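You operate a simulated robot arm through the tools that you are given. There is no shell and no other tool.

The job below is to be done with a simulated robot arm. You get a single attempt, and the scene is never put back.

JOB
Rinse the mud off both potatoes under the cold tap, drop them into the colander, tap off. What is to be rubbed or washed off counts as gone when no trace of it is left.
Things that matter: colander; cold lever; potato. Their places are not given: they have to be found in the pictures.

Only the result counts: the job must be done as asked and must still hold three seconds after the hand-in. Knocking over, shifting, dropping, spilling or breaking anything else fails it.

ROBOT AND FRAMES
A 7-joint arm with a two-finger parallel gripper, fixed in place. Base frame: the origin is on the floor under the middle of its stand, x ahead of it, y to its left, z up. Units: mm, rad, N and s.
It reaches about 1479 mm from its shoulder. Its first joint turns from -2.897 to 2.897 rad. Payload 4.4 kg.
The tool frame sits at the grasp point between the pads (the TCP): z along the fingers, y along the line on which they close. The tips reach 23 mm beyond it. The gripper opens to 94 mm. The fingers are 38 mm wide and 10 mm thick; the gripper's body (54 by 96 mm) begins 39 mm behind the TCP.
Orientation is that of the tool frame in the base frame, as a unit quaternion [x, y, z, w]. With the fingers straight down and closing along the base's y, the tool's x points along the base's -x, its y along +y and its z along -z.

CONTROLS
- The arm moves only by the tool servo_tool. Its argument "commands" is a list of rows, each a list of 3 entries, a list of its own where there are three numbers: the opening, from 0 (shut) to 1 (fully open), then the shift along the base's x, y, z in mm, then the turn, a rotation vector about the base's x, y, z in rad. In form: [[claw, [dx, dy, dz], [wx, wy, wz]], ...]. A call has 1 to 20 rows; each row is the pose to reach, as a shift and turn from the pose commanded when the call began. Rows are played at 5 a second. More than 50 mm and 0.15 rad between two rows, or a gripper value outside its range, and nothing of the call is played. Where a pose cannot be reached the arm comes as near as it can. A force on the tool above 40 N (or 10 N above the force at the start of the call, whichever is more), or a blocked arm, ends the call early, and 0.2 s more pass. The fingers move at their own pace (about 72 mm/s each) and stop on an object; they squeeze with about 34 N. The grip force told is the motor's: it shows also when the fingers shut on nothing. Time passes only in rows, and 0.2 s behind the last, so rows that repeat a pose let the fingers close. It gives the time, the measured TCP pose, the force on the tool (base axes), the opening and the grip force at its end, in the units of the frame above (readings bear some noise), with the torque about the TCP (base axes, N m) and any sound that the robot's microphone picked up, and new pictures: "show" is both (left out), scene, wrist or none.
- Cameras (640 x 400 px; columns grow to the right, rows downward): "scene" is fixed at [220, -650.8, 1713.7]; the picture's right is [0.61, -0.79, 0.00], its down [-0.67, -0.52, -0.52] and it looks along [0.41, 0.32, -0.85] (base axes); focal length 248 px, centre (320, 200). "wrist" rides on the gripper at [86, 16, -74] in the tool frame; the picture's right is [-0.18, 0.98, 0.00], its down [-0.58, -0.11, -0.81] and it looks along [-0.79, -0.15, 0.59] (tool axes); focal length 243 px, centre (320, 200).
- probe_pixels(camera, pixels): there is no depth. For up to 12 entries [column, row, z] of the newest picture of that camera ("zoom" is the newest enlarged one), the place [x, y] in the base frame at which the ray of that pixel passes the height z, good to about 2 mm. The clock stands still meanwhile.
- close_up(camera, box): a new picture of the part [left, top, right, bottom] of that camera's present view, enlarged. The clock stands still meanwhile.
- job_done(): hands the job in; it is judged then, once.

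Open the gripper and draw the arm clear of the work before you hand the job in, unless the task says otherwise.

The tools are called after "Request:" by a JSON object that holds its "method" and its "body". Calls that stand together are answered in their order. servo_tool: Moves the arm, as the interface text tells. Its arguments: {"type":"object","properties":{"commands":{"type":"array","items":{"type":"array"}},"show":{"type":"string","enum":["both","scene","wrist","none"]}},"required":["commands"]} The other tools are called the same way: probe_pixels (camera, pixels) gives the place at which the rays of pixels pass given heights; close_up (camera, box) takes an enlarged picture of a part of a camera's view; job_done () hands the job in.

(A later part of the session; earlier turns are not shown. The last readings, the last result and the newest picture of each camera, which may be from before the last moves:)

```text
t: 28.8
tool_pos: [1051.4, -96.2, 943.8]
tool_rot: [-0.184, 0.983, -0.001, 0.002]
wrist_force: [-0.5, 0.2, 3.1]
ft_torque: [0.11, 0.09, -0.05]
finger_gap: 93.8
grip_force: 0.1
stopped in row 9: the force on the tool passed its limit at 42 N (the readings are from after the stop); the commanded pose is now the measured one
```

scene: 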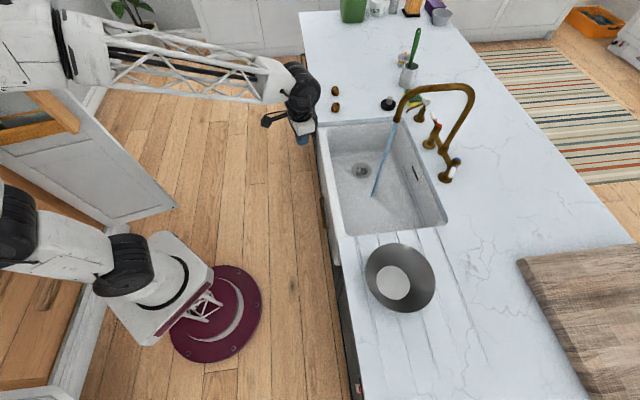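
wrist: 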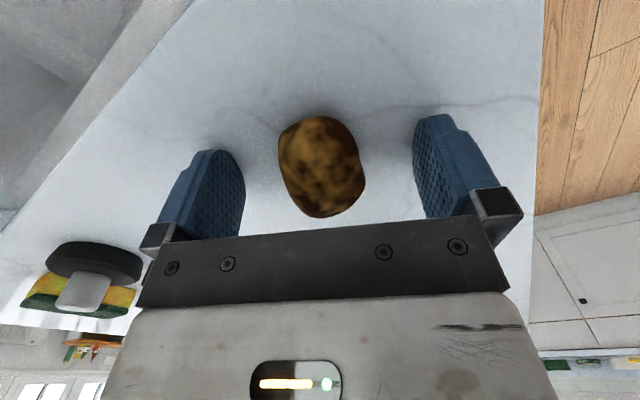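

The tips touched the counter at TCP z≈943, so the counter is at about z=920 and the potatoes are flattish (centre ≈935). The alignment now looks good; I raise 1 mm, close, and lift slowly by a few mm to check the grip.

Request:
{"method": "servo_tool", "body": {"commands": [[1, [0, 0, 1], [0, 0, 0]], [0.3, [0, 0, 1], [0, 0, 0]], [0, [0, 0, 1], [0, 0, 0]], [0, [0, 0, 1], [0, 0, 0]], [0, [0, 0, 1], [0, 0, 0]], [0, [0, 0, 1], [0, 0, 0]], [0, [0, 0, 1], [0, 0, 0]]], "show": "both"}}

Request:
{"method": "close_up", "body": {"camera": "wrist", "box": [200, 80, 440, 250]}}

Request:
{"method": "close_up", "body": {"camera": "scene", "box": [300, 70, 372, 120]}}

```text
t: 30.4
tool_pos: [1051.8, -97.3, 943.6]
tool_rot: [-0.183, 0.983, 0.0, 0.001]
wrist_force: [0.3, 0.9, -0.3]
ft_torque: [0.02, 0.02, -0.01]
finger_gap: 39.6
grip_force: 33.8
```

scene: 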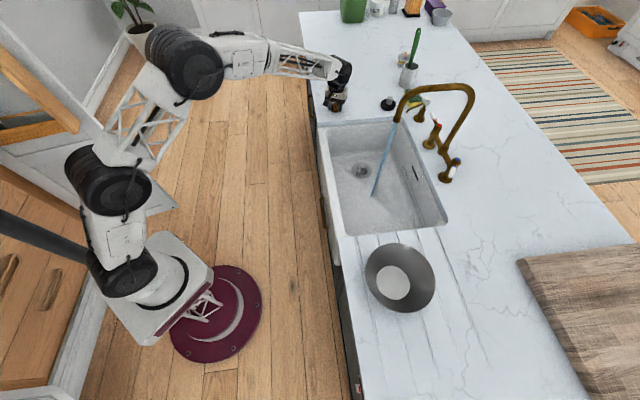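
wrist: 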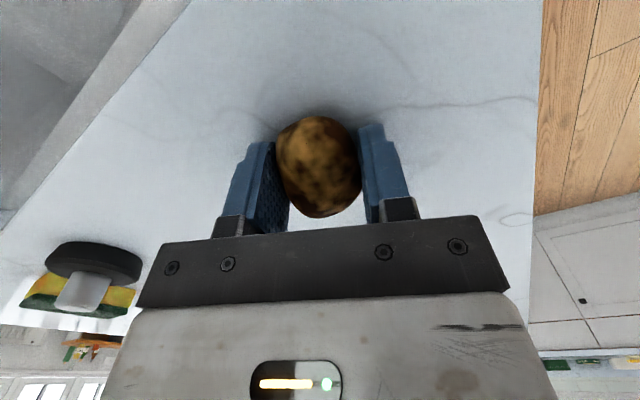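

```text
2.35 times, centred on (320, 165) of wrist
```

zoom: 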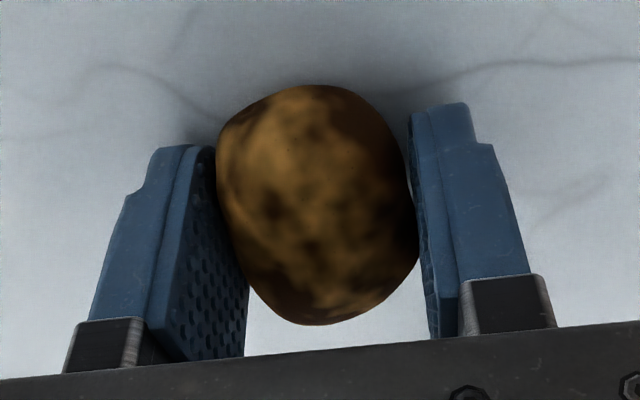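

```text
8.00 times, centred on (336, 95) of scene
```

zoom: 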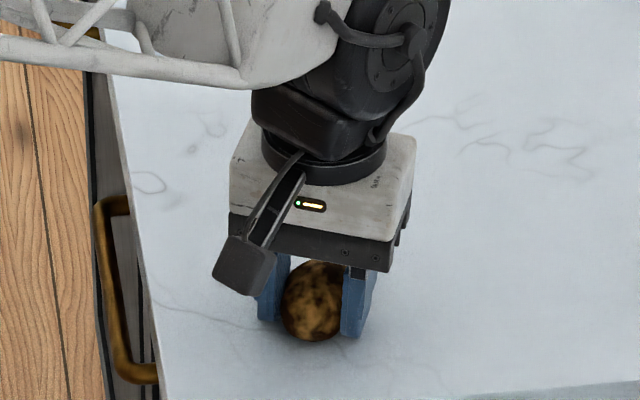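

Gripped at 39.6 mm. I lift very slowly, 3 mm per row, and check.

Request:
{"method": "servo_tool", "body": {"commands": [[0, [0, 0, 2], [0, 0, 0]], [0, [0, 0, 5], [0, 0, 0]], [0, [0, 0, 8], [0, 0, 0]], [0, [0, 0, 11], [0, 0, 0]], [0, [0, 0, 15], [0, 0, 0]], [0, [0, 0, 20], [0, 0, 0]]], "show": "both"}}

Request:
{"method": "close_up", "body": {"camera": "wrist", "box": [200, 80, 440, 250]}}

```text
t: 31.8
tool_pos: [1050.9, -96.7, 963.8]
tool_rot: [-0.184, 0.983, -0.001, 0.002]
wrist_force: [0.9, 0.1, -0.3]
ft_torque: [0.01, 0.01, 0.01]
finger_gap: 39.2
grip_force: 34.2
```

scene: 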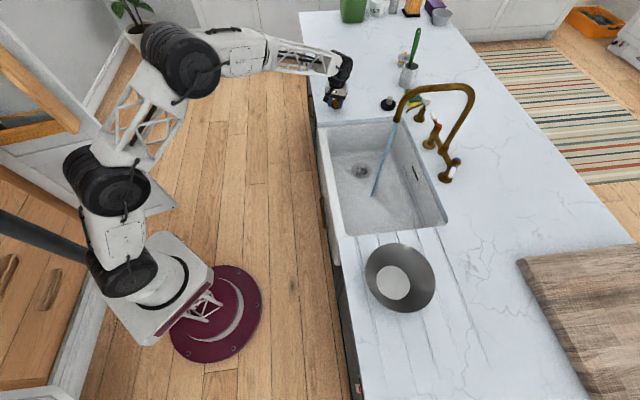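
wrist: 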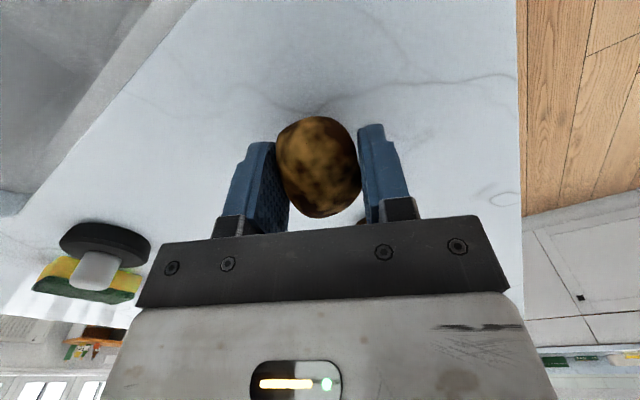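

```text
2.35 times, centred on (320, 165) of wrist
```

zoom: 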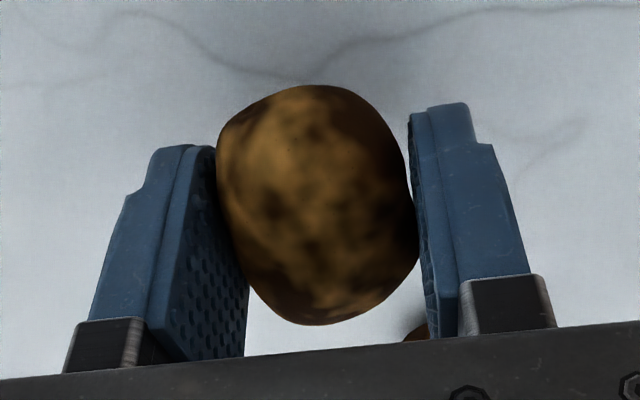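

The potato is lifted and held. I continue raising gently and check that the gap stays constant.

Request:
{"method": "servo_tool", "body": {"commands": [[0, [0, 0, 6], [0, 0, 0]], [0, [0, 0, 13], [0, 0, 0]], [0, [0, 0, 22], [0, 0, 0]], [0, [0, 0, 32], [0, 0, 0]], [0, [0, 0, 44], [0, 0, 0]], [0, [0, 0, 57], [0, 0, 0]], [0, [0, 0, 70], [0, 0, 0]], [0, [0, 0, 82], [0, 0, 0]], [0, [0, 0, 92], [0, 0, 0]], [0, [0, 0, 100], [0, 0, 0]], [0, [0, 0, 105], [0, 0, 0]]], "show": "wrist"}}

```text
t: 34.2
tool_pos: [1050.1, -96.7, 1067.9]
tool_rot: [-0.184, 0.983, -0.001, 0.002]
wrist_force: [0.3, -0.6, -0.3]
ft_torque: [0.0, -0.01, 0.0]
finger_gap: 39.6
grip_force: 34.4
```

wrist: 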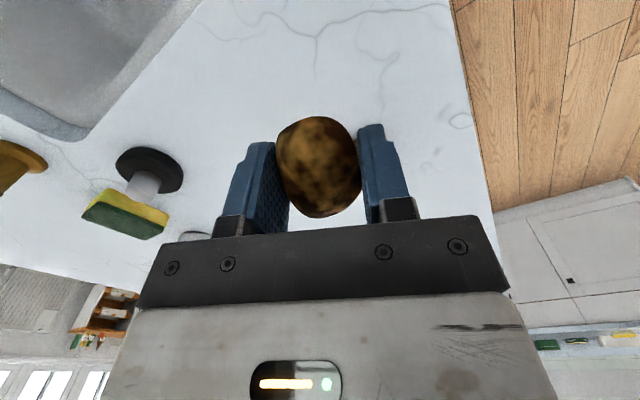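

Grip is stable at 39.6 mm. I carry it back toward the robot smoothly, yawing to −0.52.

Request:
{"method": "servo_tool", "body": {"commands": [[0, [-8, -3, 2], [0, 0, -0.02]], [0, [-22, -8, 4], [0, 0, -0.05]], [0, [-42, -16, 8], [0, 0, -0.1]], [0, [-66, -25, 13], [0, 0, -0.15]], [0, [-92, -34, 18], [0, 0, -0.21]], [0, [-118, -44, 24], [0, 0, -0.26]], [0, [-144, -54, 29], [0, 0, -0.32]], [0, [-170, -63, 34], [0, 0, -0.37]], [0, [-196, -73, 39], [0, 0, -0.43]], [0, [-222, -83, 44], [0, 0, -0.48]], [0, [-248, -92, 50], [0, 0, -0.54]], [0, [-274, -102, 55], [0, 0, -0.6]], [0, [-300, -112, 60], [0, 0, -0.65]], [0, [-326, -121, 65], [0, 0, -0.71]], [0, [-352, -131, 70], [0, 0, -0.77]], [0, [-376, -140, 75], [0, 0, -0.82]], [0, [-396, -147, 79], [0, 0, -0.87]], [0, [-408, -152, 82], [0, 0, -0.89]], [0, [-411, -153, 82], [0, 0, -0.89]]], "show": "both"}}

```text
t: 38.2
tool_pos: [640.1, -249.9, 1150.2]
tool_rot: [0.257, 0.966, -0.002, 0.002]
wrist_force: [-1.1, 0.5, -0.4]
ft_torque: [-0.02, -0.02, -0.02]
finger_gap: 39.0
grip_force: 34.2
```

scene: 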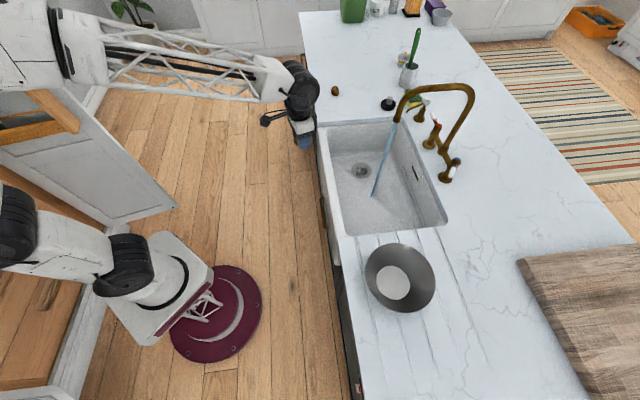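
wrist: 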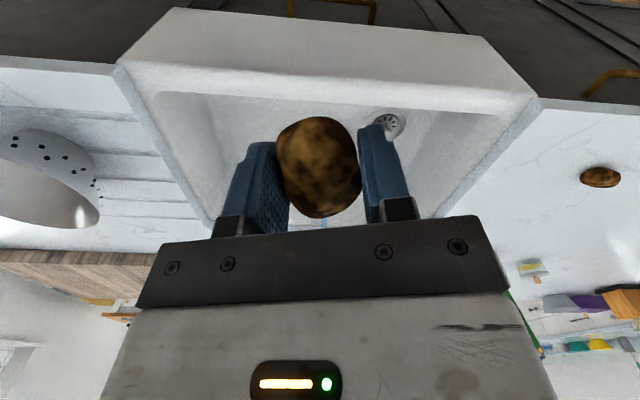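

Held steady. Now I pitch the hand up to nearly horizontal (pointing toward the tap) while moving to a spot 170 mm short of the stream.

Request:
{"method": "servo_tool", "body": {"commands": [[0, [4, -4, -3], [-0.03, -0.052, 0]], [0, [10, -12, -7], [-0.075, -0.13, 0]], [0, [17, -20, -12], [-0.124, -0.217, 0]], [0, [24, -28, -17], [-0.174, -0.304, 0]], [0, [31, -36, -22], [-0.224, -0.391, 0]], [0, [38, -44, -27], [-0.273, -0.477, 0]], [0, [45, -52, -32], [-0.323, -0.564, 0]], [0, [52, -60, -37], [-0.373, -0.651, 0]], [0, [59, -68, -42], [-0.422, -0.738, 0]], [0, [66, -76, -47], [-0.472, -0.825, 0]], [0, [73, -84, -52], [-0.522, -0.911, 0]], [0, [80, -92, -57], [-0.572, -0.998, 0]], [0, [87, -100, -62], [-0.621, -1.085, 0]], [0, [94, -108, -66], [-0.671, -1.172, 0]], [0, [100, -116, -70], [-0.696, -1.215, 0]]], "show": "both"}}

```text
t: 41.4
tool_pos: [730.7, -378.1, 1075.5]
tool_rot: [0.305, 0.715, -0.141, 0.613]
wrist_force: [2.7, 2.1, 0.9]
ft_torque: [0.07, 0.12, -0.14]
finger_gap: 39.0
grip_force: 33.9
out of reach, approached as far as the arm can: row 13, 14
```

scene: 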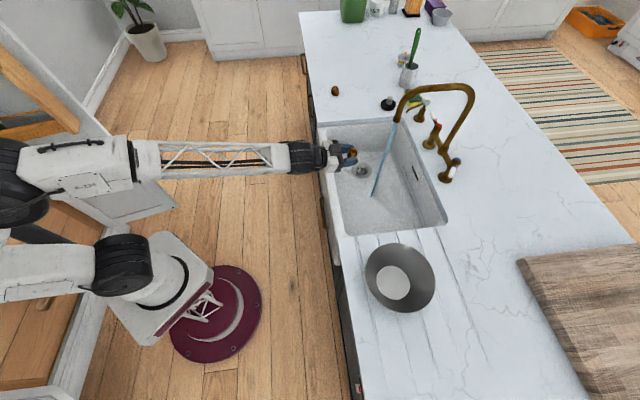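
wrist: 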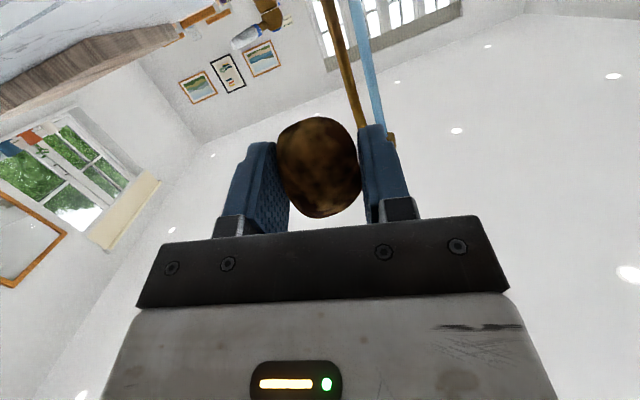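

The hand is near horizontal (12° below) though the folded arm hit a limit. I move forward 70 mm toward the stream, where the arm should be less folded, and re-check the pose.

Request:
{"method": "servo_tool", "body": {"commands": [[0, [15, -9, 0], [0, 0, 0]], [0, [30, -17, 0], [0, 0, 0]], [0, [45, -26, 0], [0, 0, 0]], [0, [60, -34, 0], [0, 0, 0]], [0, [60, -34, 0], [0, 0, 0]]], "show": "both"}}

```text
t: 42.6
tool_pos: [800.5, -398.6, 1081.3]
tool_rot: [0.201, 0.737, -0.171, 0.622]
wrist_force: [-0.4, 0.7, 0.0]
ft_torque: [-0.03, -0.02, -0.03]
finger_gap: 39.2
grip_force: 34.1
```

scene: 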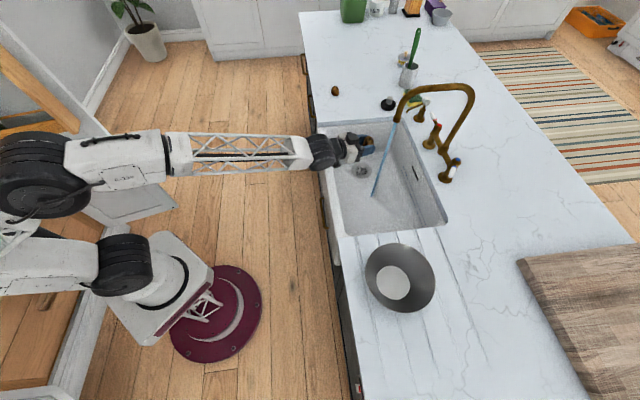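
wrist: 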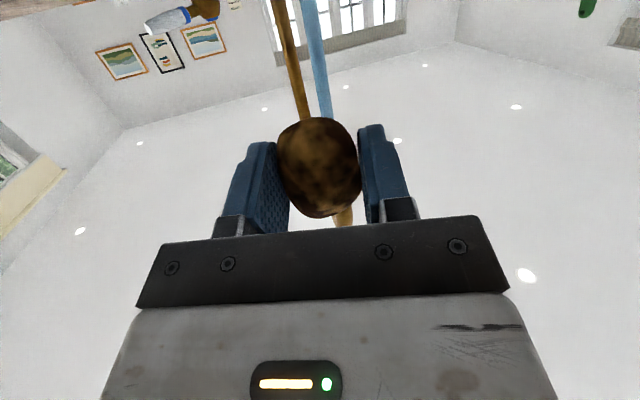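

Now the pose is as commanded and the stream lies straight ahead (column ~318). I move the potato into the stream.

Request:
{"method": "servo_tool", "body": {"commands": [[0, [20, -11, -5], [0, 0, 0]], [0, [40, -23, -10], [0, 0, 0]], [0, [60, -34, -15], [0, 0, 0]], [0, [72, -41, -20], [0, 0, 0]], [0, [80, -46, -20], [0, 0, 0]], [0, [80, -46, -20], [0, 0, 0]], [0, [80, -46, -20], [0, 0, 0]], [0, [80, -46, -20], [0, 0, 0]]], "show": "both"}}

Request:
{"method": "close_up", "body": {"camera": "scene", "box": [330, 100, 430, 200]}}

Request:
{"method": "close_up", "body": {"camera": "wrist", "box": [220, 60, 420, 230]}}

```text
t: 44.4
tool_pos: [880.4, -446.1, 1060.4]
tool_rot: [0.2, 0.737, -0.171, 0.622]
wrist_force: [-0.2, -0.1, 0.5]
ft_torque: [0.04, -0.02, 0.0]
finger_gap: 39.3
grip_force: 34.3
out of reach, approached as far as the arm can: row 2, 3, 4
```

scene: 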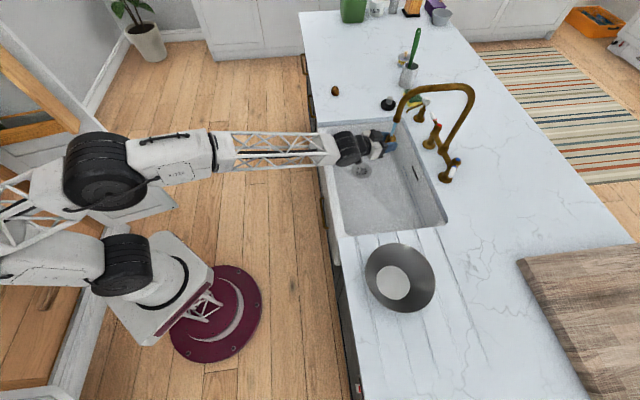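
wrist: 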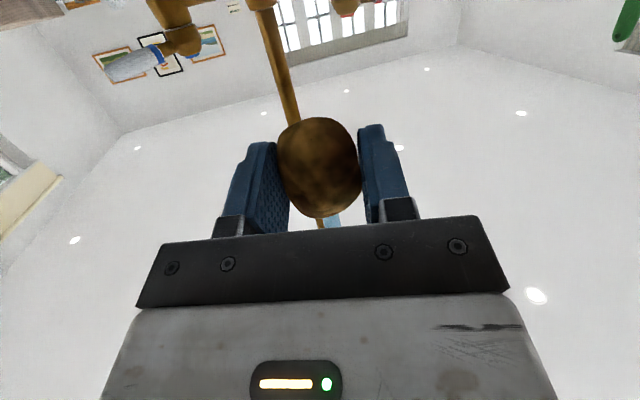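

```text
4.00 times, centred on (380, 150) of scene
```

zoom: 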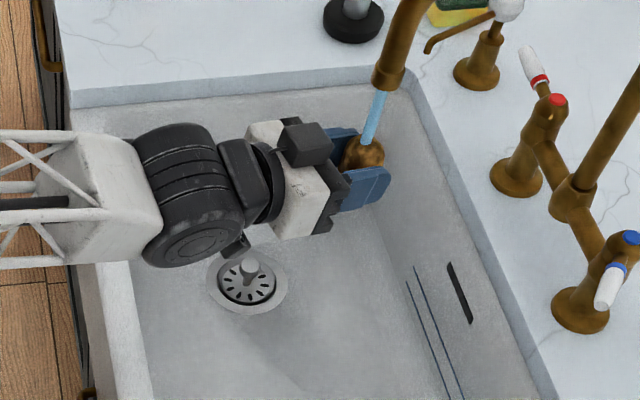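

```text
2.35 times, centred on (320, 145) of wrist
```

zoom: 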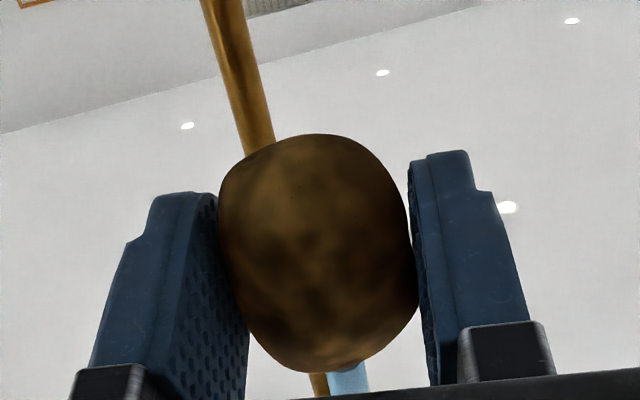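

The stream now strikes the potato's top at scene zoom (370,140). I sweep it gently under the stream for a few seconds to see how the mud responds.

Request:
{"method": "servo_tool", "body": {"commands": [[0, [4, -2, 0], [0, 0, 0]], [0, [8, -5, 0], [0, 0, 0]], [0, [4, -2, 0], [0, 0, 0]], [0, [0, 0, 0], [0, 0, 0]], [0, [-4, 2, 0], [0, 0, 0]], [0, [-8, 5, 0], [0, 0, 0]], [0, [-12, 7, 0], [0, 0, 0]], [0, [-8, 5, 0], [0, 0, 0]], [0, [0, 0, 0], [0, 0, 0]], [0, [3, 5, 0], [0, 0, 0]], [0, [6, 10, 0], [0, 0, 0]], [0, [3, 5, 0], [0, 0, 0]], [0, [0, 0, 0], [0, 0, 0]], [0, [-3, -5, 0], [0, 0, 0]], [0, [-6, -10, 0], [0, 0, 0]], [0, [-3, -5, 0], [0, 0, 0]], [0, [0, 0, 0], [0, 0, 0]], [0, [0, 0, 0], [0, 0, 0]]], "show": "both"}}

Request:
{"method": "close_up", "body": {"camera": "scene", "box": [360, 120, 410, 152]}}

Request:
{"method": "close_up", "body": {"camera": "wrist", "box": [220, 60, 420, 230]}}

```text
t: 48.2
tool_pos: [880.3, -445.6, 1062.5]
tool_rot: [0.201, 0.737, -0.171, 0.622]
wrist_force: [0.5, 0.2, -0.8]
ft_torque: [0.02, 0.0, -0.01]
finger_gap: 39.2
grip_force: 34.2
out of reach, approached as far as the arm can: row 14, 15, 16
```

scene: 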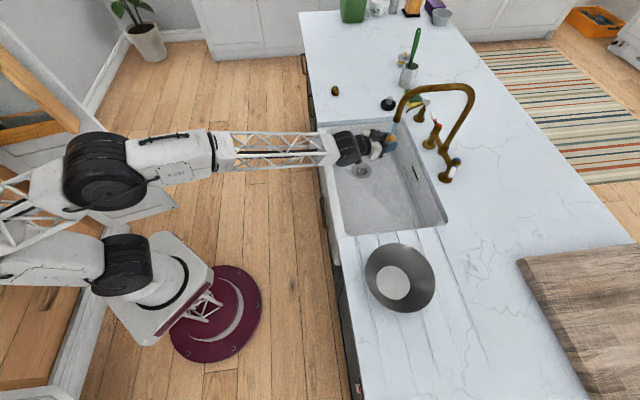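
wrist: 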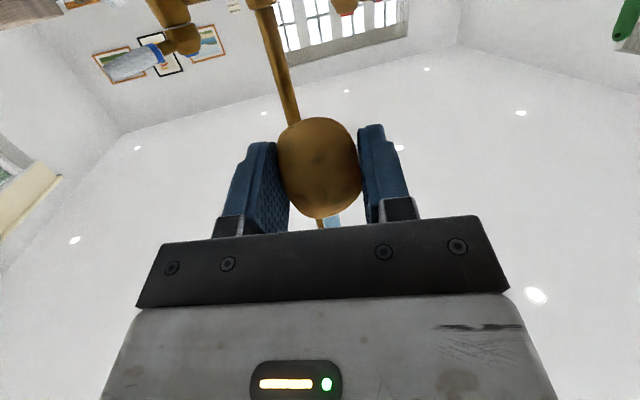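

```text
12.50 times, centred on (385, 136) of scene
```

zoom: 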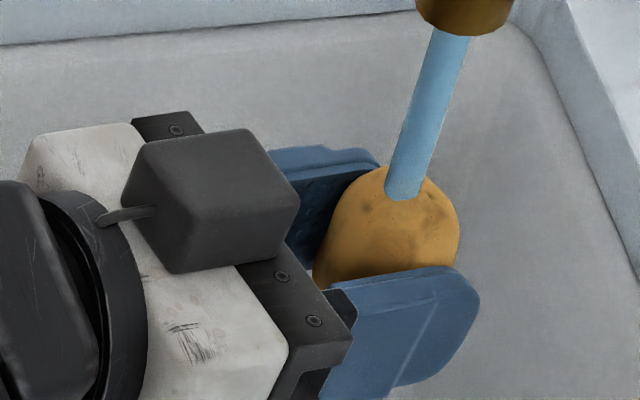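

```text
2.35 times, centred on (320, 145) of wrist
```

zoom: 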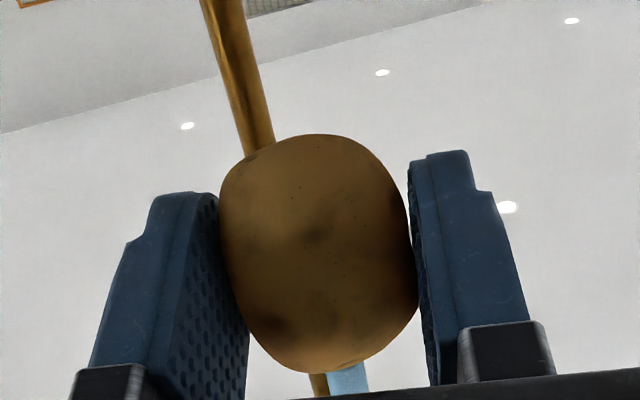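

The mud fades all over, even on the underside; only faint smudges remain (wrist zoom (315,235), (275,325)). I keep rinsing with gentle motion.

Request:
{"method": "servo_tool", "body": {"commands": [[0, [2, -1, 0], [0, 0, 0]], [0, [5, -3, 0], [0, 0, 0]], [0, [2, -1, 0], [0, 0, 0]], [0, [-2, 1, 0], [0, 0, 0]], [0, [-6, 3, 0], [0, 0, 0]], [0, [-9, 5, 0], [0, 0, 0]], [0, [-6, 3, 0], [0, 0, 0]], [0, [-2, 1, 0], [0, 0, 0]], [0, [1, 2, 0], [0, 0, 0]], [0, [3, 5, 0], [0, 0, 0]], [0, [4, 7, 0], [0, 0, 0]], [0, [3, 5, 0], [0, 0, 0]], [0, [1, 2, 0], [0, 0, 0]], [0, [-2, -3, 0], [0, 0, 0]], [0, [-3, -5, 0], [0, 0, 0]], [0, [-2, -3, 0], [0, 0, 0]], [0, [0, 0, 0], [0, 0, 0]], [0, [0, 0, 0], [0, 0, 0]], [0, [0, 0, 0], [0, 0, 0]], [0, [0, 0, 0], [0, 0, 0]]], "show": "both"}}

Request:
{"method": "close_up", "body": {"camera": "scene", "box": [360, 120, 410, 152]}}

Request:
{"method": "close_up", "body": {"camera": "wrist", "box": [220, 60, 420, 230]}}

```text
t: 52.4
tool_pos: [879.9, -445.1, 1060.9]
tool_rot: [0.2, 0.738, -0.17, 0.622]
wrist_force: [0.0, -0.2, -0.2]
ft_torque: [0.01, 0.02, -0.01]
finger_gap: 38.7
grip_force: 33.6
out of reach, approached as far as the arm can: row 14, 15, 16
```

scene: 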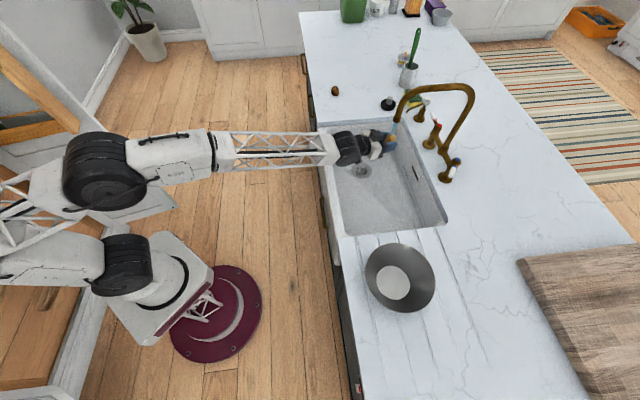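
wrist: 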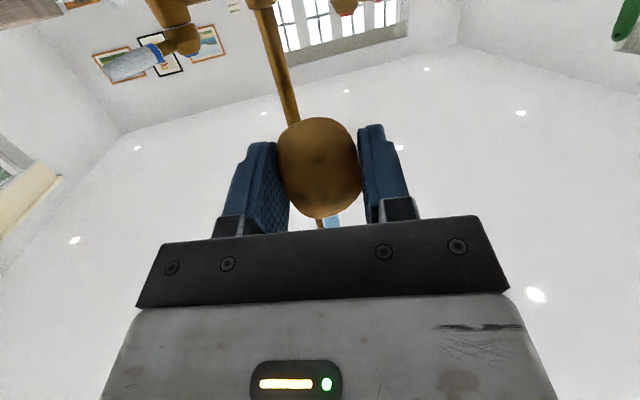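

```text
12.50 times, centred on (385, 136) of scene
```

zoom: 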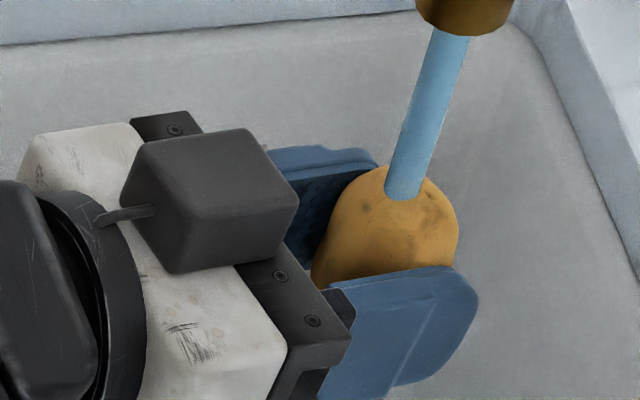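

```text
2.35 times, centred on (320, 145) of wrist
```

zoom: 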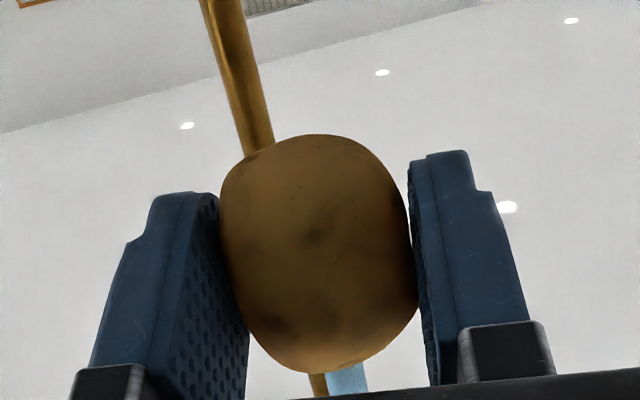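

The remaining faint spots did not change between the two pictures (likely natural skin blemishes). To be thorough I roll the hand about the finger axis both ways under the stream to rinse the sides near the pads.

Request:
{"method": "servo_tool", "body": {"commands": [[0, [0, 0, 0], [0.085, -0.05, -0.017]], [0, [0, 0, 0], [0.17, -0.1, -0.033]], [0, [0, 0, 0], [0.254, -0.151, -0.05]], [0, [0, 0, 0], [0.339, -0.201, -0.067]], [0, [0, 0, 0], [0.424, -0.251, -0.084]], [0, [0, 0, 0], [0.509, -0.301, -0.1]], [0, [0, 0, 0], [0.594, -0.351, -0.117]], [0, [0, 0, 0], [0.594, -0.351, -0.117]], [0, [0, 0, 0], [0.594, -0.351, -0.117]], [0, [4, 7, 0], [0.594, -0.351, -0.117]], [0, [4, 7, 0], [0.594, -0.351, -0.117]], [0, [0, 0, 0], [0.594, -0.351, -0.117]]], "show": "both"}}

Request:
{"method": "close_up", "body": {"camera": "scene", "box": [360, 120, 410, 152]}}

Request:
{"method": "close_up", "body": {"camera": "wrist", "box": [220, 60, 420, 230]}}

```text
t: 55.0
tool_pos: [908.5, -432.3, 1094.1]
tool_rot: [0.454, 0.63, 0.036, 0.629]
wrist_force: [-0.7, -0.1, -0.9]
ft_torque: [0.0, 0.02, -0.02]
finger_gap: 39.1
grip_force: 34.0
out of reach, approached as far as the arm can: row 1, 2, 3, 4, 5, 6, 7, 8, 9, 10, 11, 12
```

scene: 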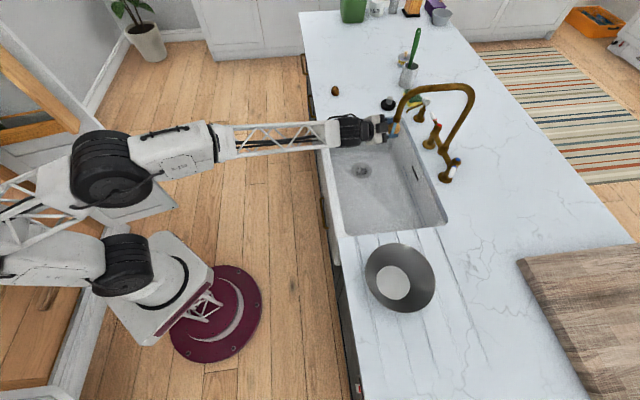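
wrist: 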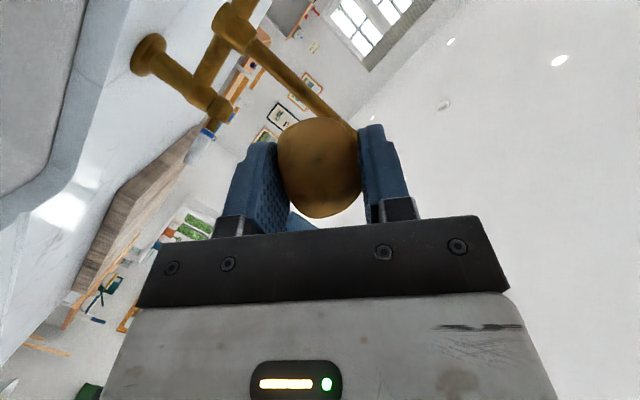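

```text
12.50 times, centred on (385, 136) of scene
```

zoom: 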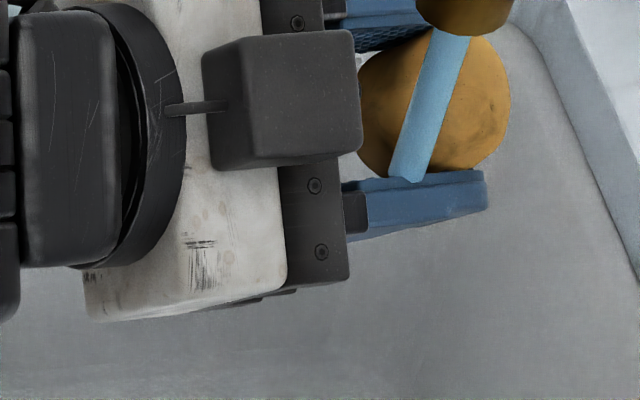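

```text
2.35 times, centred on (320, 145) of wrist
```

zoom: 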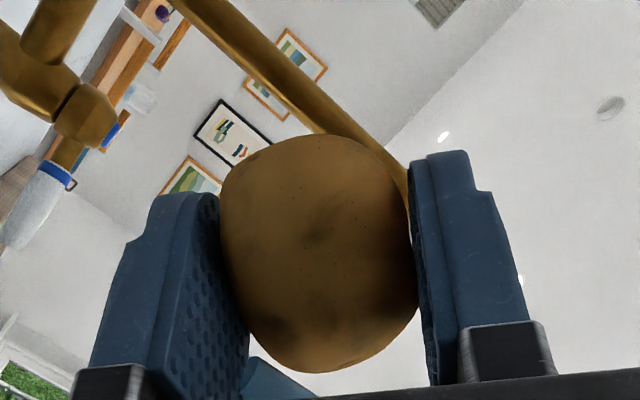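

That roll direction hits a joint limit and the hand drifted, but the visible faces look clean. I roll back to the original washing pose at once.

Request:
{"method": "servo_tool", "body": {"commands": [[0, [0, 0, 0], [-0.1, 0.06, 0.02]], [0, [0, 0, 0], [-0.2, 0.12, 0.04]], [0, [0, 0, 0], [-0.3, 0.178, 0.06]], [0, [0, 0, 0], [-0.4, 0.237, 0.079]], [0, [0, 0, 0], [-0.5, 0.296, 0.099]], [0, [0, 0, 0], [-0.594, 0.351, 0.117]], [0, [0, 0, 0], [-0.594, 0.351, 0.117]], [0, [0, 0, 0], [-0.594, 0.351, 0.117]]], "show": "scene"}}

```text
t: 56.8
tool_pos: [907.0, -431.1, 1093.3]
tool_rot: [0.213, 0.737, -0.192, 0.612]
wrist_force: [1.1, 0.1, -0.2]
ft_torque: [-0.02, 0.05, 0.0]
finger_gap: 38.9
grip_force: 33.7
```

scene: 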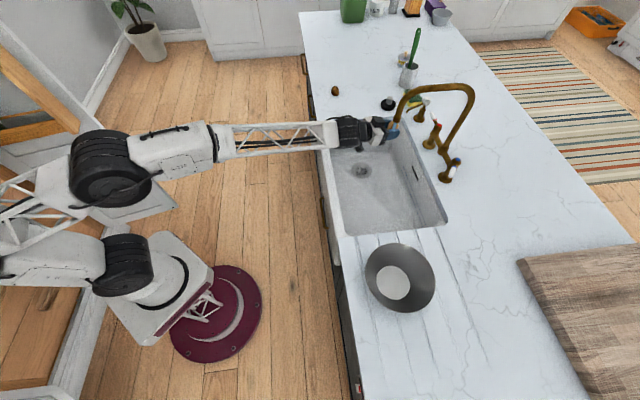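

The pose base was the approached one, so I'm now at (907,-431,1093). I step back to the washing spot and then roll the other way.

Request:
{"method": "servo_tool", "body": {"commands": [[0, [-9, -5, -11], [0, 0, 0]], [0, [-18, -10, -22], [0, 0, 0]], [0, [-27, -15, -33], [0, 0, 0]], [0, [-27, -15, -33], [-0.085, 0.05, 0.017]], [0, [-27, -15, -33], [-0.17, 0.1, 0.033]], [0, [-27, -15, -33], [-0.254, 0.151, 0.05]], [0, [-27, -15, -33], [-0.339, 0.201, 0.067]], [0, [-27, -15, -33], [-0.424, 0.251, 0.084]], [0, [-27, -15, -33], [-0.509, 0.301, 0.1]], [0, [-27, -15, -33], [-0.509, 0.301, 0.1]], [0, [-27, -15, -33], [-0.509, 0.301, 0.1]]], "show": "both"}}

Request:
{"method": "close_up", "body": {"camera": "scene", "box": [360, 120, 410, 152]}}

Request:
{"method": "close_up", "body": {"camera": "wrist", "box": [220, 60, 420, 230]}}

```text
t: 59.2
tool_pos: [880.5, -446.9, 1060.0]
tool_rot: [-0.014, 0.756, -0.37, 0.539]
wrist_force: [0.4, -0.1, -1.0]
ft_torque: [0.04, 0.01, 0.0]
finger_gap: 38.9
grip_force: 33.7
```

scene: 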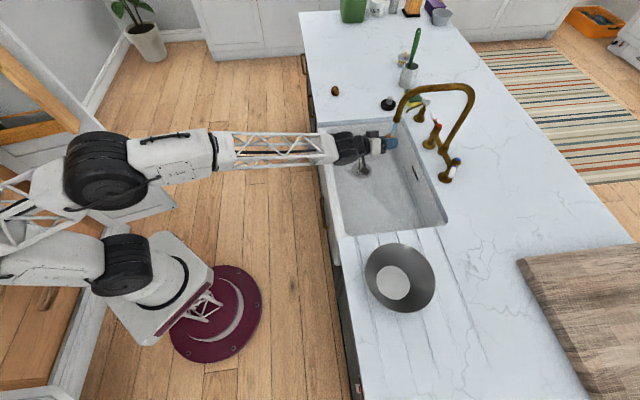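
wrist: 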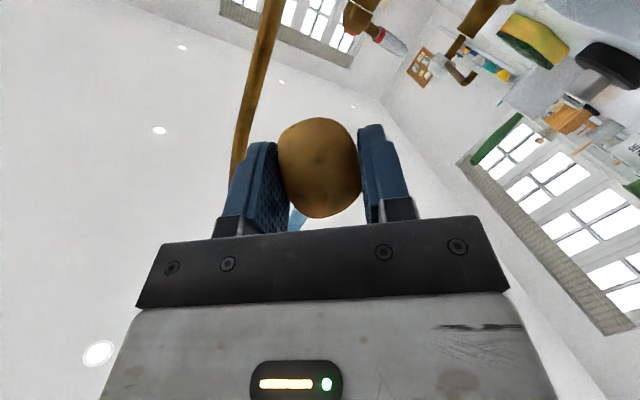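

```text
12.50 times, centred on (385, 136) of scene
```

zoom: 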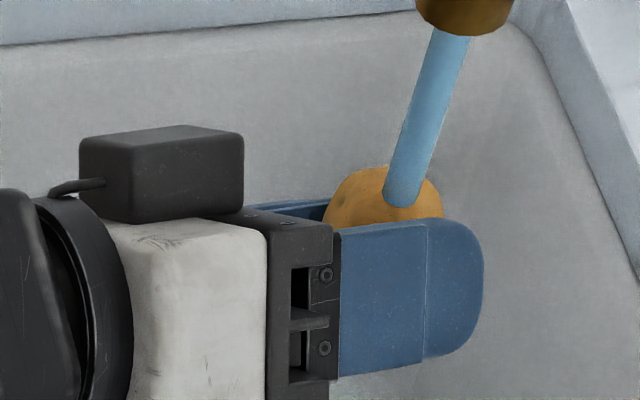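

```text
2.35 times, centred on (320, 145) of wrist
```

zoom: 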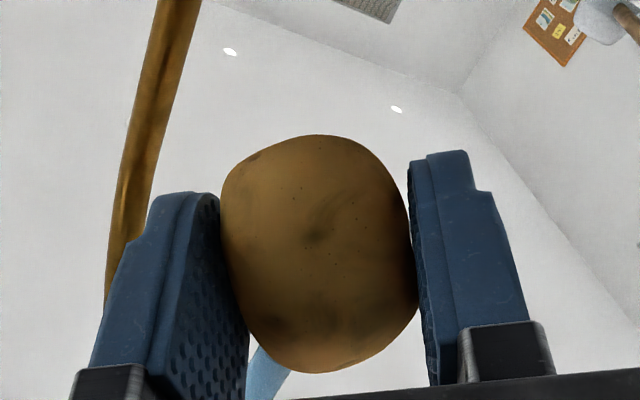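

The potato looks clean all around; the small spots are static. I back out of the stream and undo the roll.

Request:
{"method": "servo_tool", "body": {"commands": [[0, [-5, 3, 0], [0.05, -0.03, -0.01]], [0, [-15, 9, 0], [0.13, -0.077, -0.026]], [0, [-28, 16, 5], [0.21, -0.124, -0.041]], [0, [-42, 24, 10], [0.29, -0.172, -0.057]], [0, [-56, 32, 15], [0.37, -0.219, -0.073]], [0, [-68, 39, 20], [0.45, -0.266, -0.089]], [0, [-76, 44, 20], [0.509, -0.301, -0.1]], [0, [-80, 46, 20], [0.509, -0.301, -0.1]], [0, [-80, 46, 20], [0.509, -0.301, -0.1]]], "show": "both"}}

```text
t: 61.2
tool_pos: [798.5, -403.5, 1079.5]
tool_rot: [0.214, 0.736, -0.192, 0.612]
wrist_force: [-0.2, -0.2, -0.6]
ft_torque: [-0.02, 0.0, 0.0]
finger_gap: 38.9
grip_force: 34.2
```

scene: 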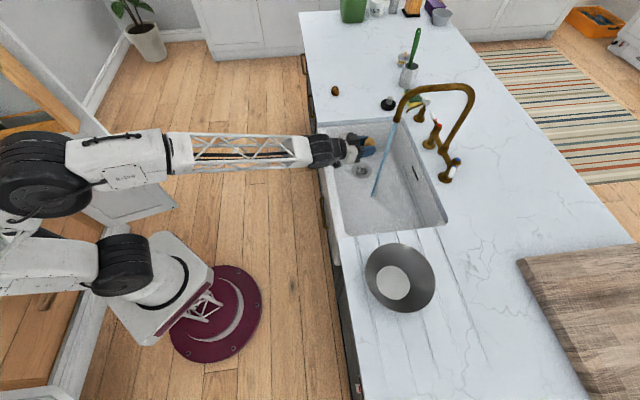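
wrist: 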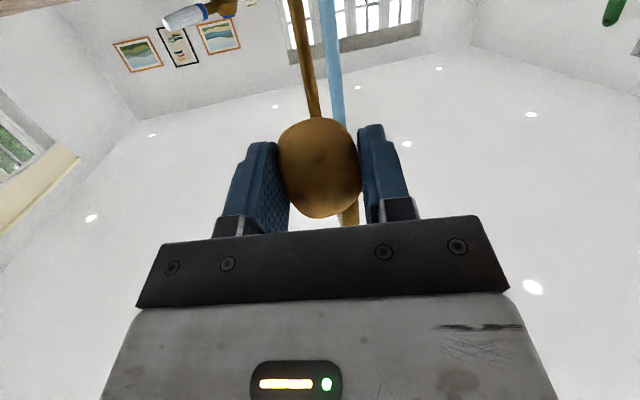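

Now I pitch the hand back to vertical while moving toward the colander side at safe height.

Request:
{"method": "servo_tool", "body": {"commands": [[0, [-5, -4, 3], [0.028, 0.042, 0]], [0, [-14, -12, 8], [0.078, 0.117, 0]], [0, [-26, -23, 13], [0.133, 0.2, 0]], [0, [-38, -34, 18], [0.188, 0.283, 0]], [0, [-50, -45, 23], [0.244, 0.366, 0]], [0, [-62, -56, 28], [0.299, 0.45, 0]], [0, [-74, -67, 33], [0.354, 0.533, 0]], [0, [-86, -78, 38], [0.41, 0.616, 0]], [0, [-98, -89, 43], [0.465, 0.699, 0]], [0, [-110, -100, 48], [0.52, 0.782, 0]], [0, [-122, -111, 52], [0.576, 0.866, 0]], [0, [-134, -122, 56], [0.631, 0.949, 0]], [0, [-146, -133, 60], [0.687, 1.032, 0]], [0, [-160, -144, 64], [0.742, 1.115, 0]], [0, [-172, -154, 68], [0.773, 1.162, 0]], [0, [-180, -160, 70], [0.773, 1.162, 0]], [0, [-180, -160, 70], [0.773, 1.162, 0]]], "show": "both"}}

```text
t: 64.8
tool_pos: [619.8, -559.5, 1149.3]
tool_rot: [0.279, 0.96, 0.0, -0.001]
wrist_force: [-0.6, 0.3, -0.6]
ft_torque: [0.01, 0.01, 0.02]
finger_gap: 38.9
grip_force: 34.4
out of reach, approached as far as the arm can: row 6, 7
```

scene: 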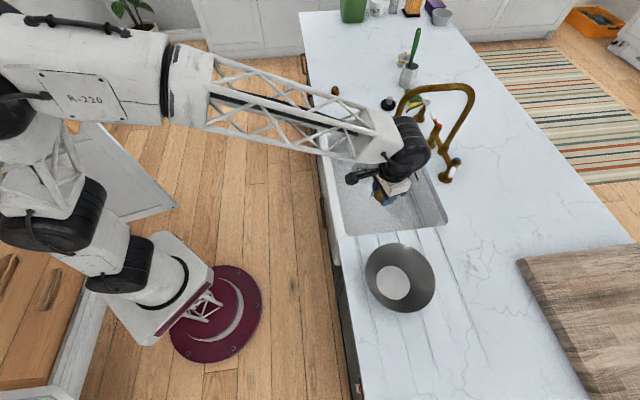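
wrist: 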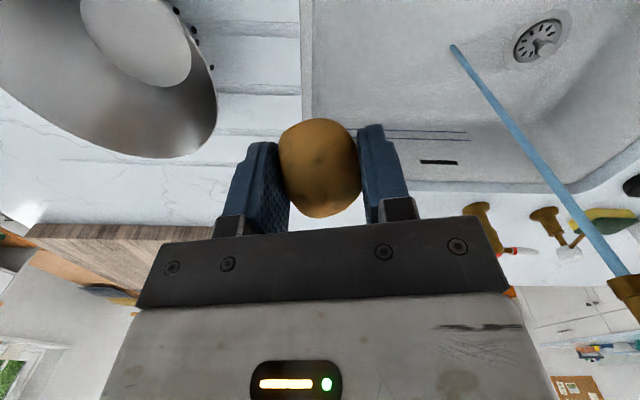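

Vertical again, and the colander appears at the upper left of the wrist view (base at about (135,40)). I check the potato close-up and probe the colander.

Request:
{"method": "close_up", "body": {"camera": "wrist", "box": [220, 80, 420, 230]}}

Request:
{"method": "probe_pixels", "body": {"camera": "wrist", "pixels": [[135, 40, 925], [82, 10, 925], [190, 60, 925], [217, 100, 1000], [165, 155, 1000], [217, 100, 990]]}}

Request:
{"method": "probe_pixels", "body": {"camera": "scene", "pixels": [[393.1, 282.7, 925], [376.4, 282, 925], [409.9, 283, 925], [393, 265.8, 925], [393, 299.6, 925], [365.1, 278, 997], [435.7, 278, 997], [400, 243, 997], [400, 313, 997], [400.4, 278, 997]]}}

```text
2.67 times, centred on (320, 155) of wrist
```

zoom: 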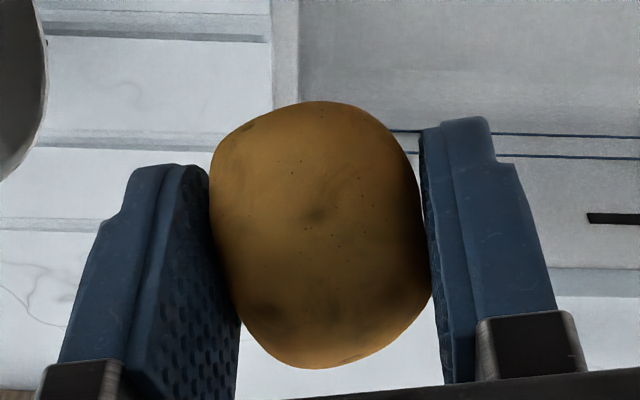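

```text
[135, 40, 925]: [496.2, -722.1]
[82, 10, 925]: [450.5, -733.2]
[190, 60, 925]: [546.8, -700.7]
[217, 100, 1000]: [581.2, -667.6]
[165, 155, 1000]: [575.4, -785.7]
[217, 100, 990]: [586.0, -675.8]
```

```text
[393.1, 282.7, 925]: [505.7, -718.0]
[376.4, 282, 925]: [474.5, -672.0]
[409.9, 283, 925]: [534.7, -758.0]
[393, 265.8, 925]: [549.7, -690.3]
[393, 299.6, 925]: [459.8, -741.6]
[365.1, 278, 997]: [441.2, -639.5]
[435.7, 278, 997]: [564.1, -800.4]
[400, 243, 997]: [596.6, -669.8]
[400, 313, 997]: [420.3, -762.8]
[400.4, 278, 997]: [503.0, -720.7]
```

The potato looks clean with only fixed skin spots, and the colander centre is ≈(504,-718), rim z≈997. I move above it, slightly off-centre so both potatoes fit, and partly descend.

Request:
{"method": "servo_tool", "body": {"commands": [[0, [-6, -8, 0], [0, 0, 0]], [0, [-18, -24, 0], [0, 0, 0]], [0, [-33, -44, 0], [0, 0, 0]], [0, [-48, -64, 0], [0, 0, 0]], [0, [-63, -84, 0], [0, 0, 0]], [0, [-78, -104, -5], [0, 0, 0]], [0, [-92, -124, -15], [0, 0, 0]], [0, [-103, -138, -28], [0, 0, 0]], [0, [-108, -145, -45], [0, 0, 0]], [0, [-108, -145, -65], [0, 0, 0]], [0, [-108, -145, -85], [0, 0, 0]], [0, [-108, -145, -90], [0, 0, 0]]], "show": "both"}}

Request:
{"method": "close_up", "body": {"camera": "scene", "box": [340, 220, 470, 320]}}

```text
t: 67.4
tool_pos: [511.6, -705.1, 1060.9]
tool_rot: [0.279, 0.96, 0.0, 0.001]
wrist_force: [-0.2, 0.0, 0.1]
ft_torque: [0.02, 0.0, -0.04]
finger_gap: 39.0
grip_force: 34.0
```

scene: 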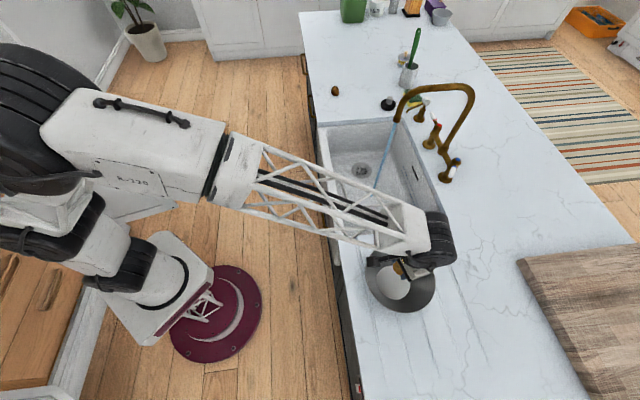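
wrist: 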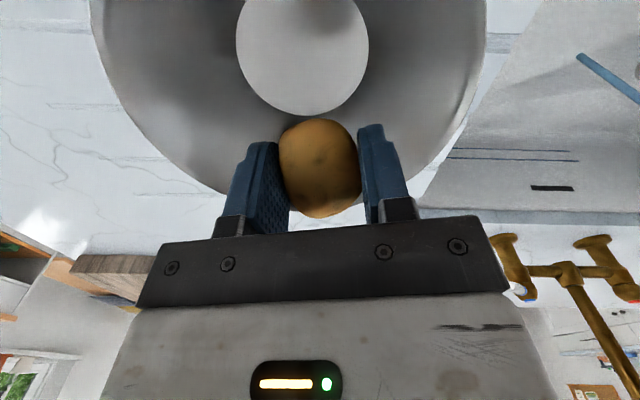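

```text
4.00 times, centred on (405, 270) of scene
```

zoom: 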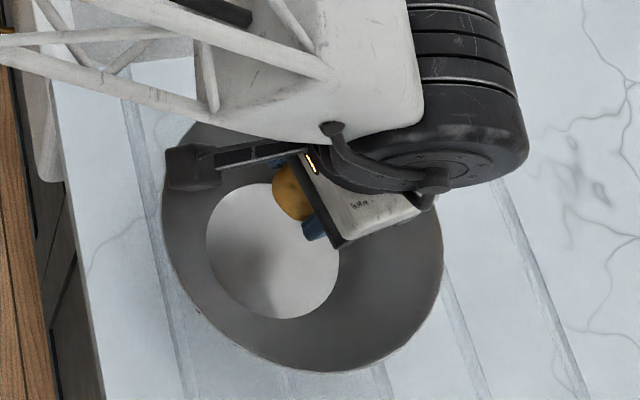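

Position is right: the colander base lies directly under the potato (302,50). I descend to TCP z≈966 and open the fingers only part way.

Request:
{"method": "servo_tool", "body": {"commands": [[0, [0, 0, -15], [0, 0, 0]], [0, [0, 0, -35], [0, 0, 0]], [0, [0, 0, -55], [0, 0, 0]], [0, [0, 0, -75], [0, 0, 0]], [0, [0, 0, -88], [0, 0, 0]], [0, [0, 0, -94], [0, 0, 0]], [0, [0, 0, -94], [0, 0, 0]], [0.5, [0, 0, -94], [0, 0, 0]], [0.55, [0, 0, -94], [0, 0, 0]], [0.55, [0, 0, -94], [0, 0, 0]], [0.55, [0, 0, -94], [0, 0, 0]]], "show": "both"}}

```text
t: 69.8
tool_pos: [513.6, -706.6, 969.1]
tool_rot: [0.279, 0.96, -0.001, 0.0]
wrist_force: [0.8, 0.0, -0.5]
ft_torque: [-0.02, 0.03, -0.01]
finger_gap: 52.0
grip_force: 0.1
```

scene: 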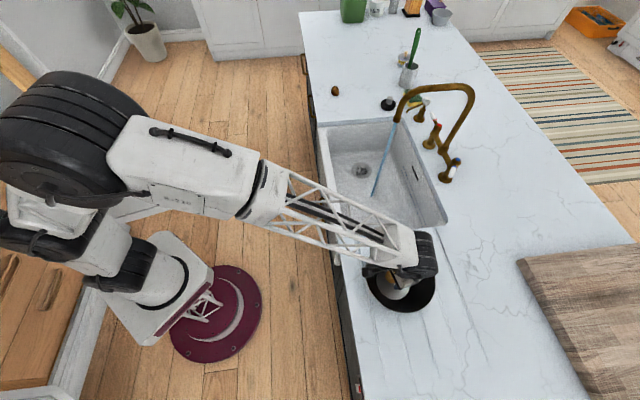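
wrist: 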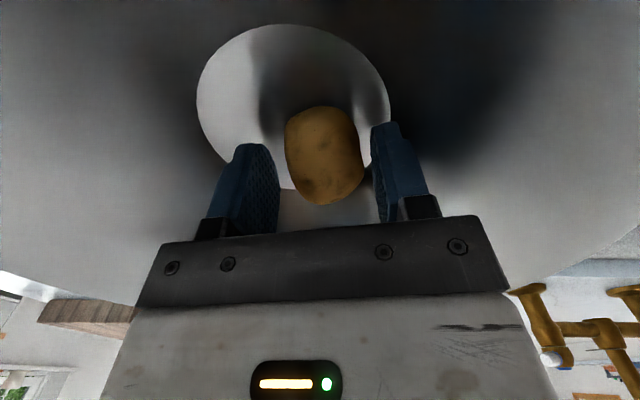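

The potato is released onto the colander base. I rise straight up and look at it from above.

Request:
{"method": "servo_tool", "body": {"commands": [[0.55, [0, 0, 10], [0, 0, 0]], [0.55, [0, 0, 35], [0, 0, 0]], [0.55, [0, 0, 70], [0, 0, 0]], [0.6, [0, 0, 110], [0, 0, 0]], [1, [-20, 15, 140], [0, 0, 0]], [1, [-40, 30, 160], [0, 0, 0]], [1, [-40, 30, 160], [0, 0, 0]]], "show": "both"}}

Request:
{"method": "close_up", "body": {"camera": "wrist", "box": [240, 0, 440, 130]}}

Request:
{"method": "close_up", "body": {"camera": "scene", "box": [350, 235, 450, 320]}}

```text
t: 71.4
tool_pos: [471.0, -673.3, 1128.9]
tool_rot: [0.28, 0.96, 0.0, -0.001]
wrist_force: [1.0, -0.5, 0.0]
ft_torque: [0.01, 0.03, -0.04]
finger_gap: 93.7
grip_force: 0.1
```

scene: 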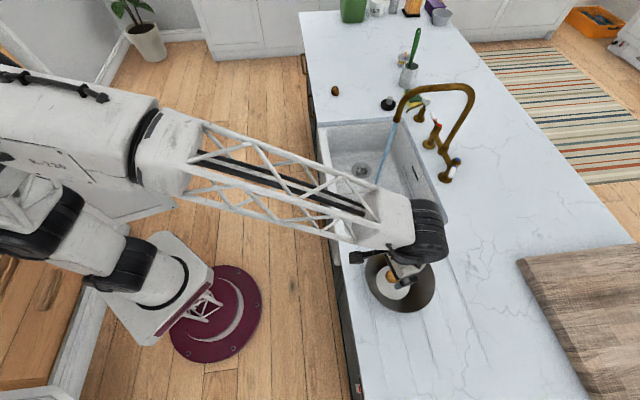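
wrist: 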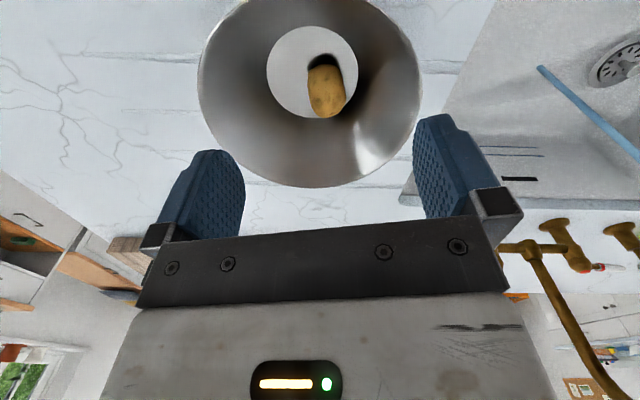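

```text
3.08 times, centred on (340, 65) of wrist
```

zoom: 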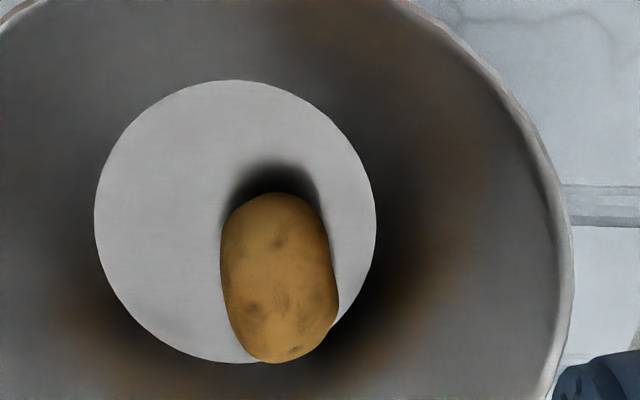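

```text
4.71 times, centred on (400, 278) of scene
```

zoom: 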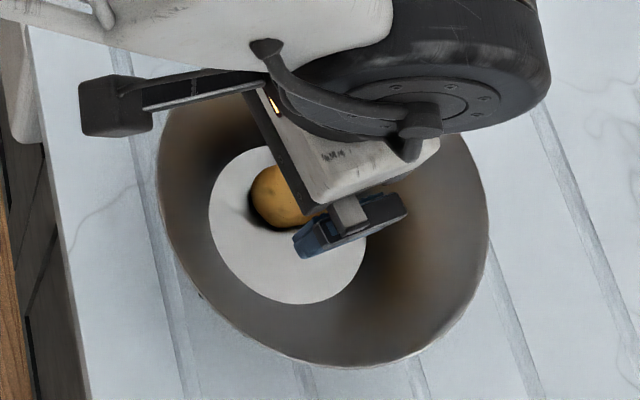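

Potato A lies clean in the colander. Now I head for potato B via a safe arc near the robot.

Request:
{"method": "servo_tool", "body": {"commands": [[1, [10, 20, 10], [0, 0, 0]], [1, [26, 58, 20], [0, 0, 0.05]], [1, [43, 97, 30], [0, 0, 0.1]], [1, [60, 136, 40], [0, 0, 0.15]], [1, [78, 175, 45], [0, 0, 0.2]], [1, [95, 214, 50], [0, 0, 0.25]], [1, [113, 253, 54], [0, 0, 0.3]], [1, [131, 292, 54], [0, 0, 0.35]], [1, [150, 334, 54], [0, 0, 0.4]], [1, [168, 375, 54], [0, 0, 0.45]], [1, [207, 397, 46], [0, 0, 0.5]], [1, [246, 419, 38], [0, 0, 0.56]], [1, [286, 441, 30], [0, 0, 0.62]], [1, [325, 463, 22], [0, 0, 0.68]], [1, [365, 485, 14], [0, 0, 0.74]], [1, [404, 507, 6], [0, 0, 0.8]], [1, [443, 529, -2], [0, 0, 0.86]], [1, [483, 551, -10], [0, 0, 0.92]], [1, [483, 551, -10], [0, 0, 0.966]]], "show": "scene"}}

```text
t: 75.4
tool_pos: [955.6, -123.5, 1118.6]
tool_rot: [-0.199, 0.98, -0.001, 0.0]
wrist_force: [0.2, -0.1, 0.6]
ft_torque: [-0.01, 0.01, 0.01]
finger_gap: 94.0
grip_force: 0.0
```

scene: 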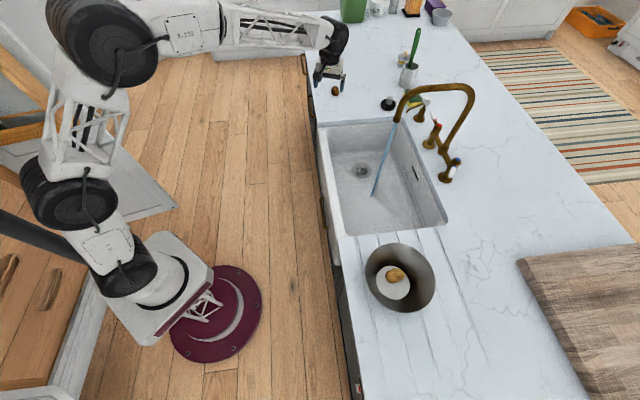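

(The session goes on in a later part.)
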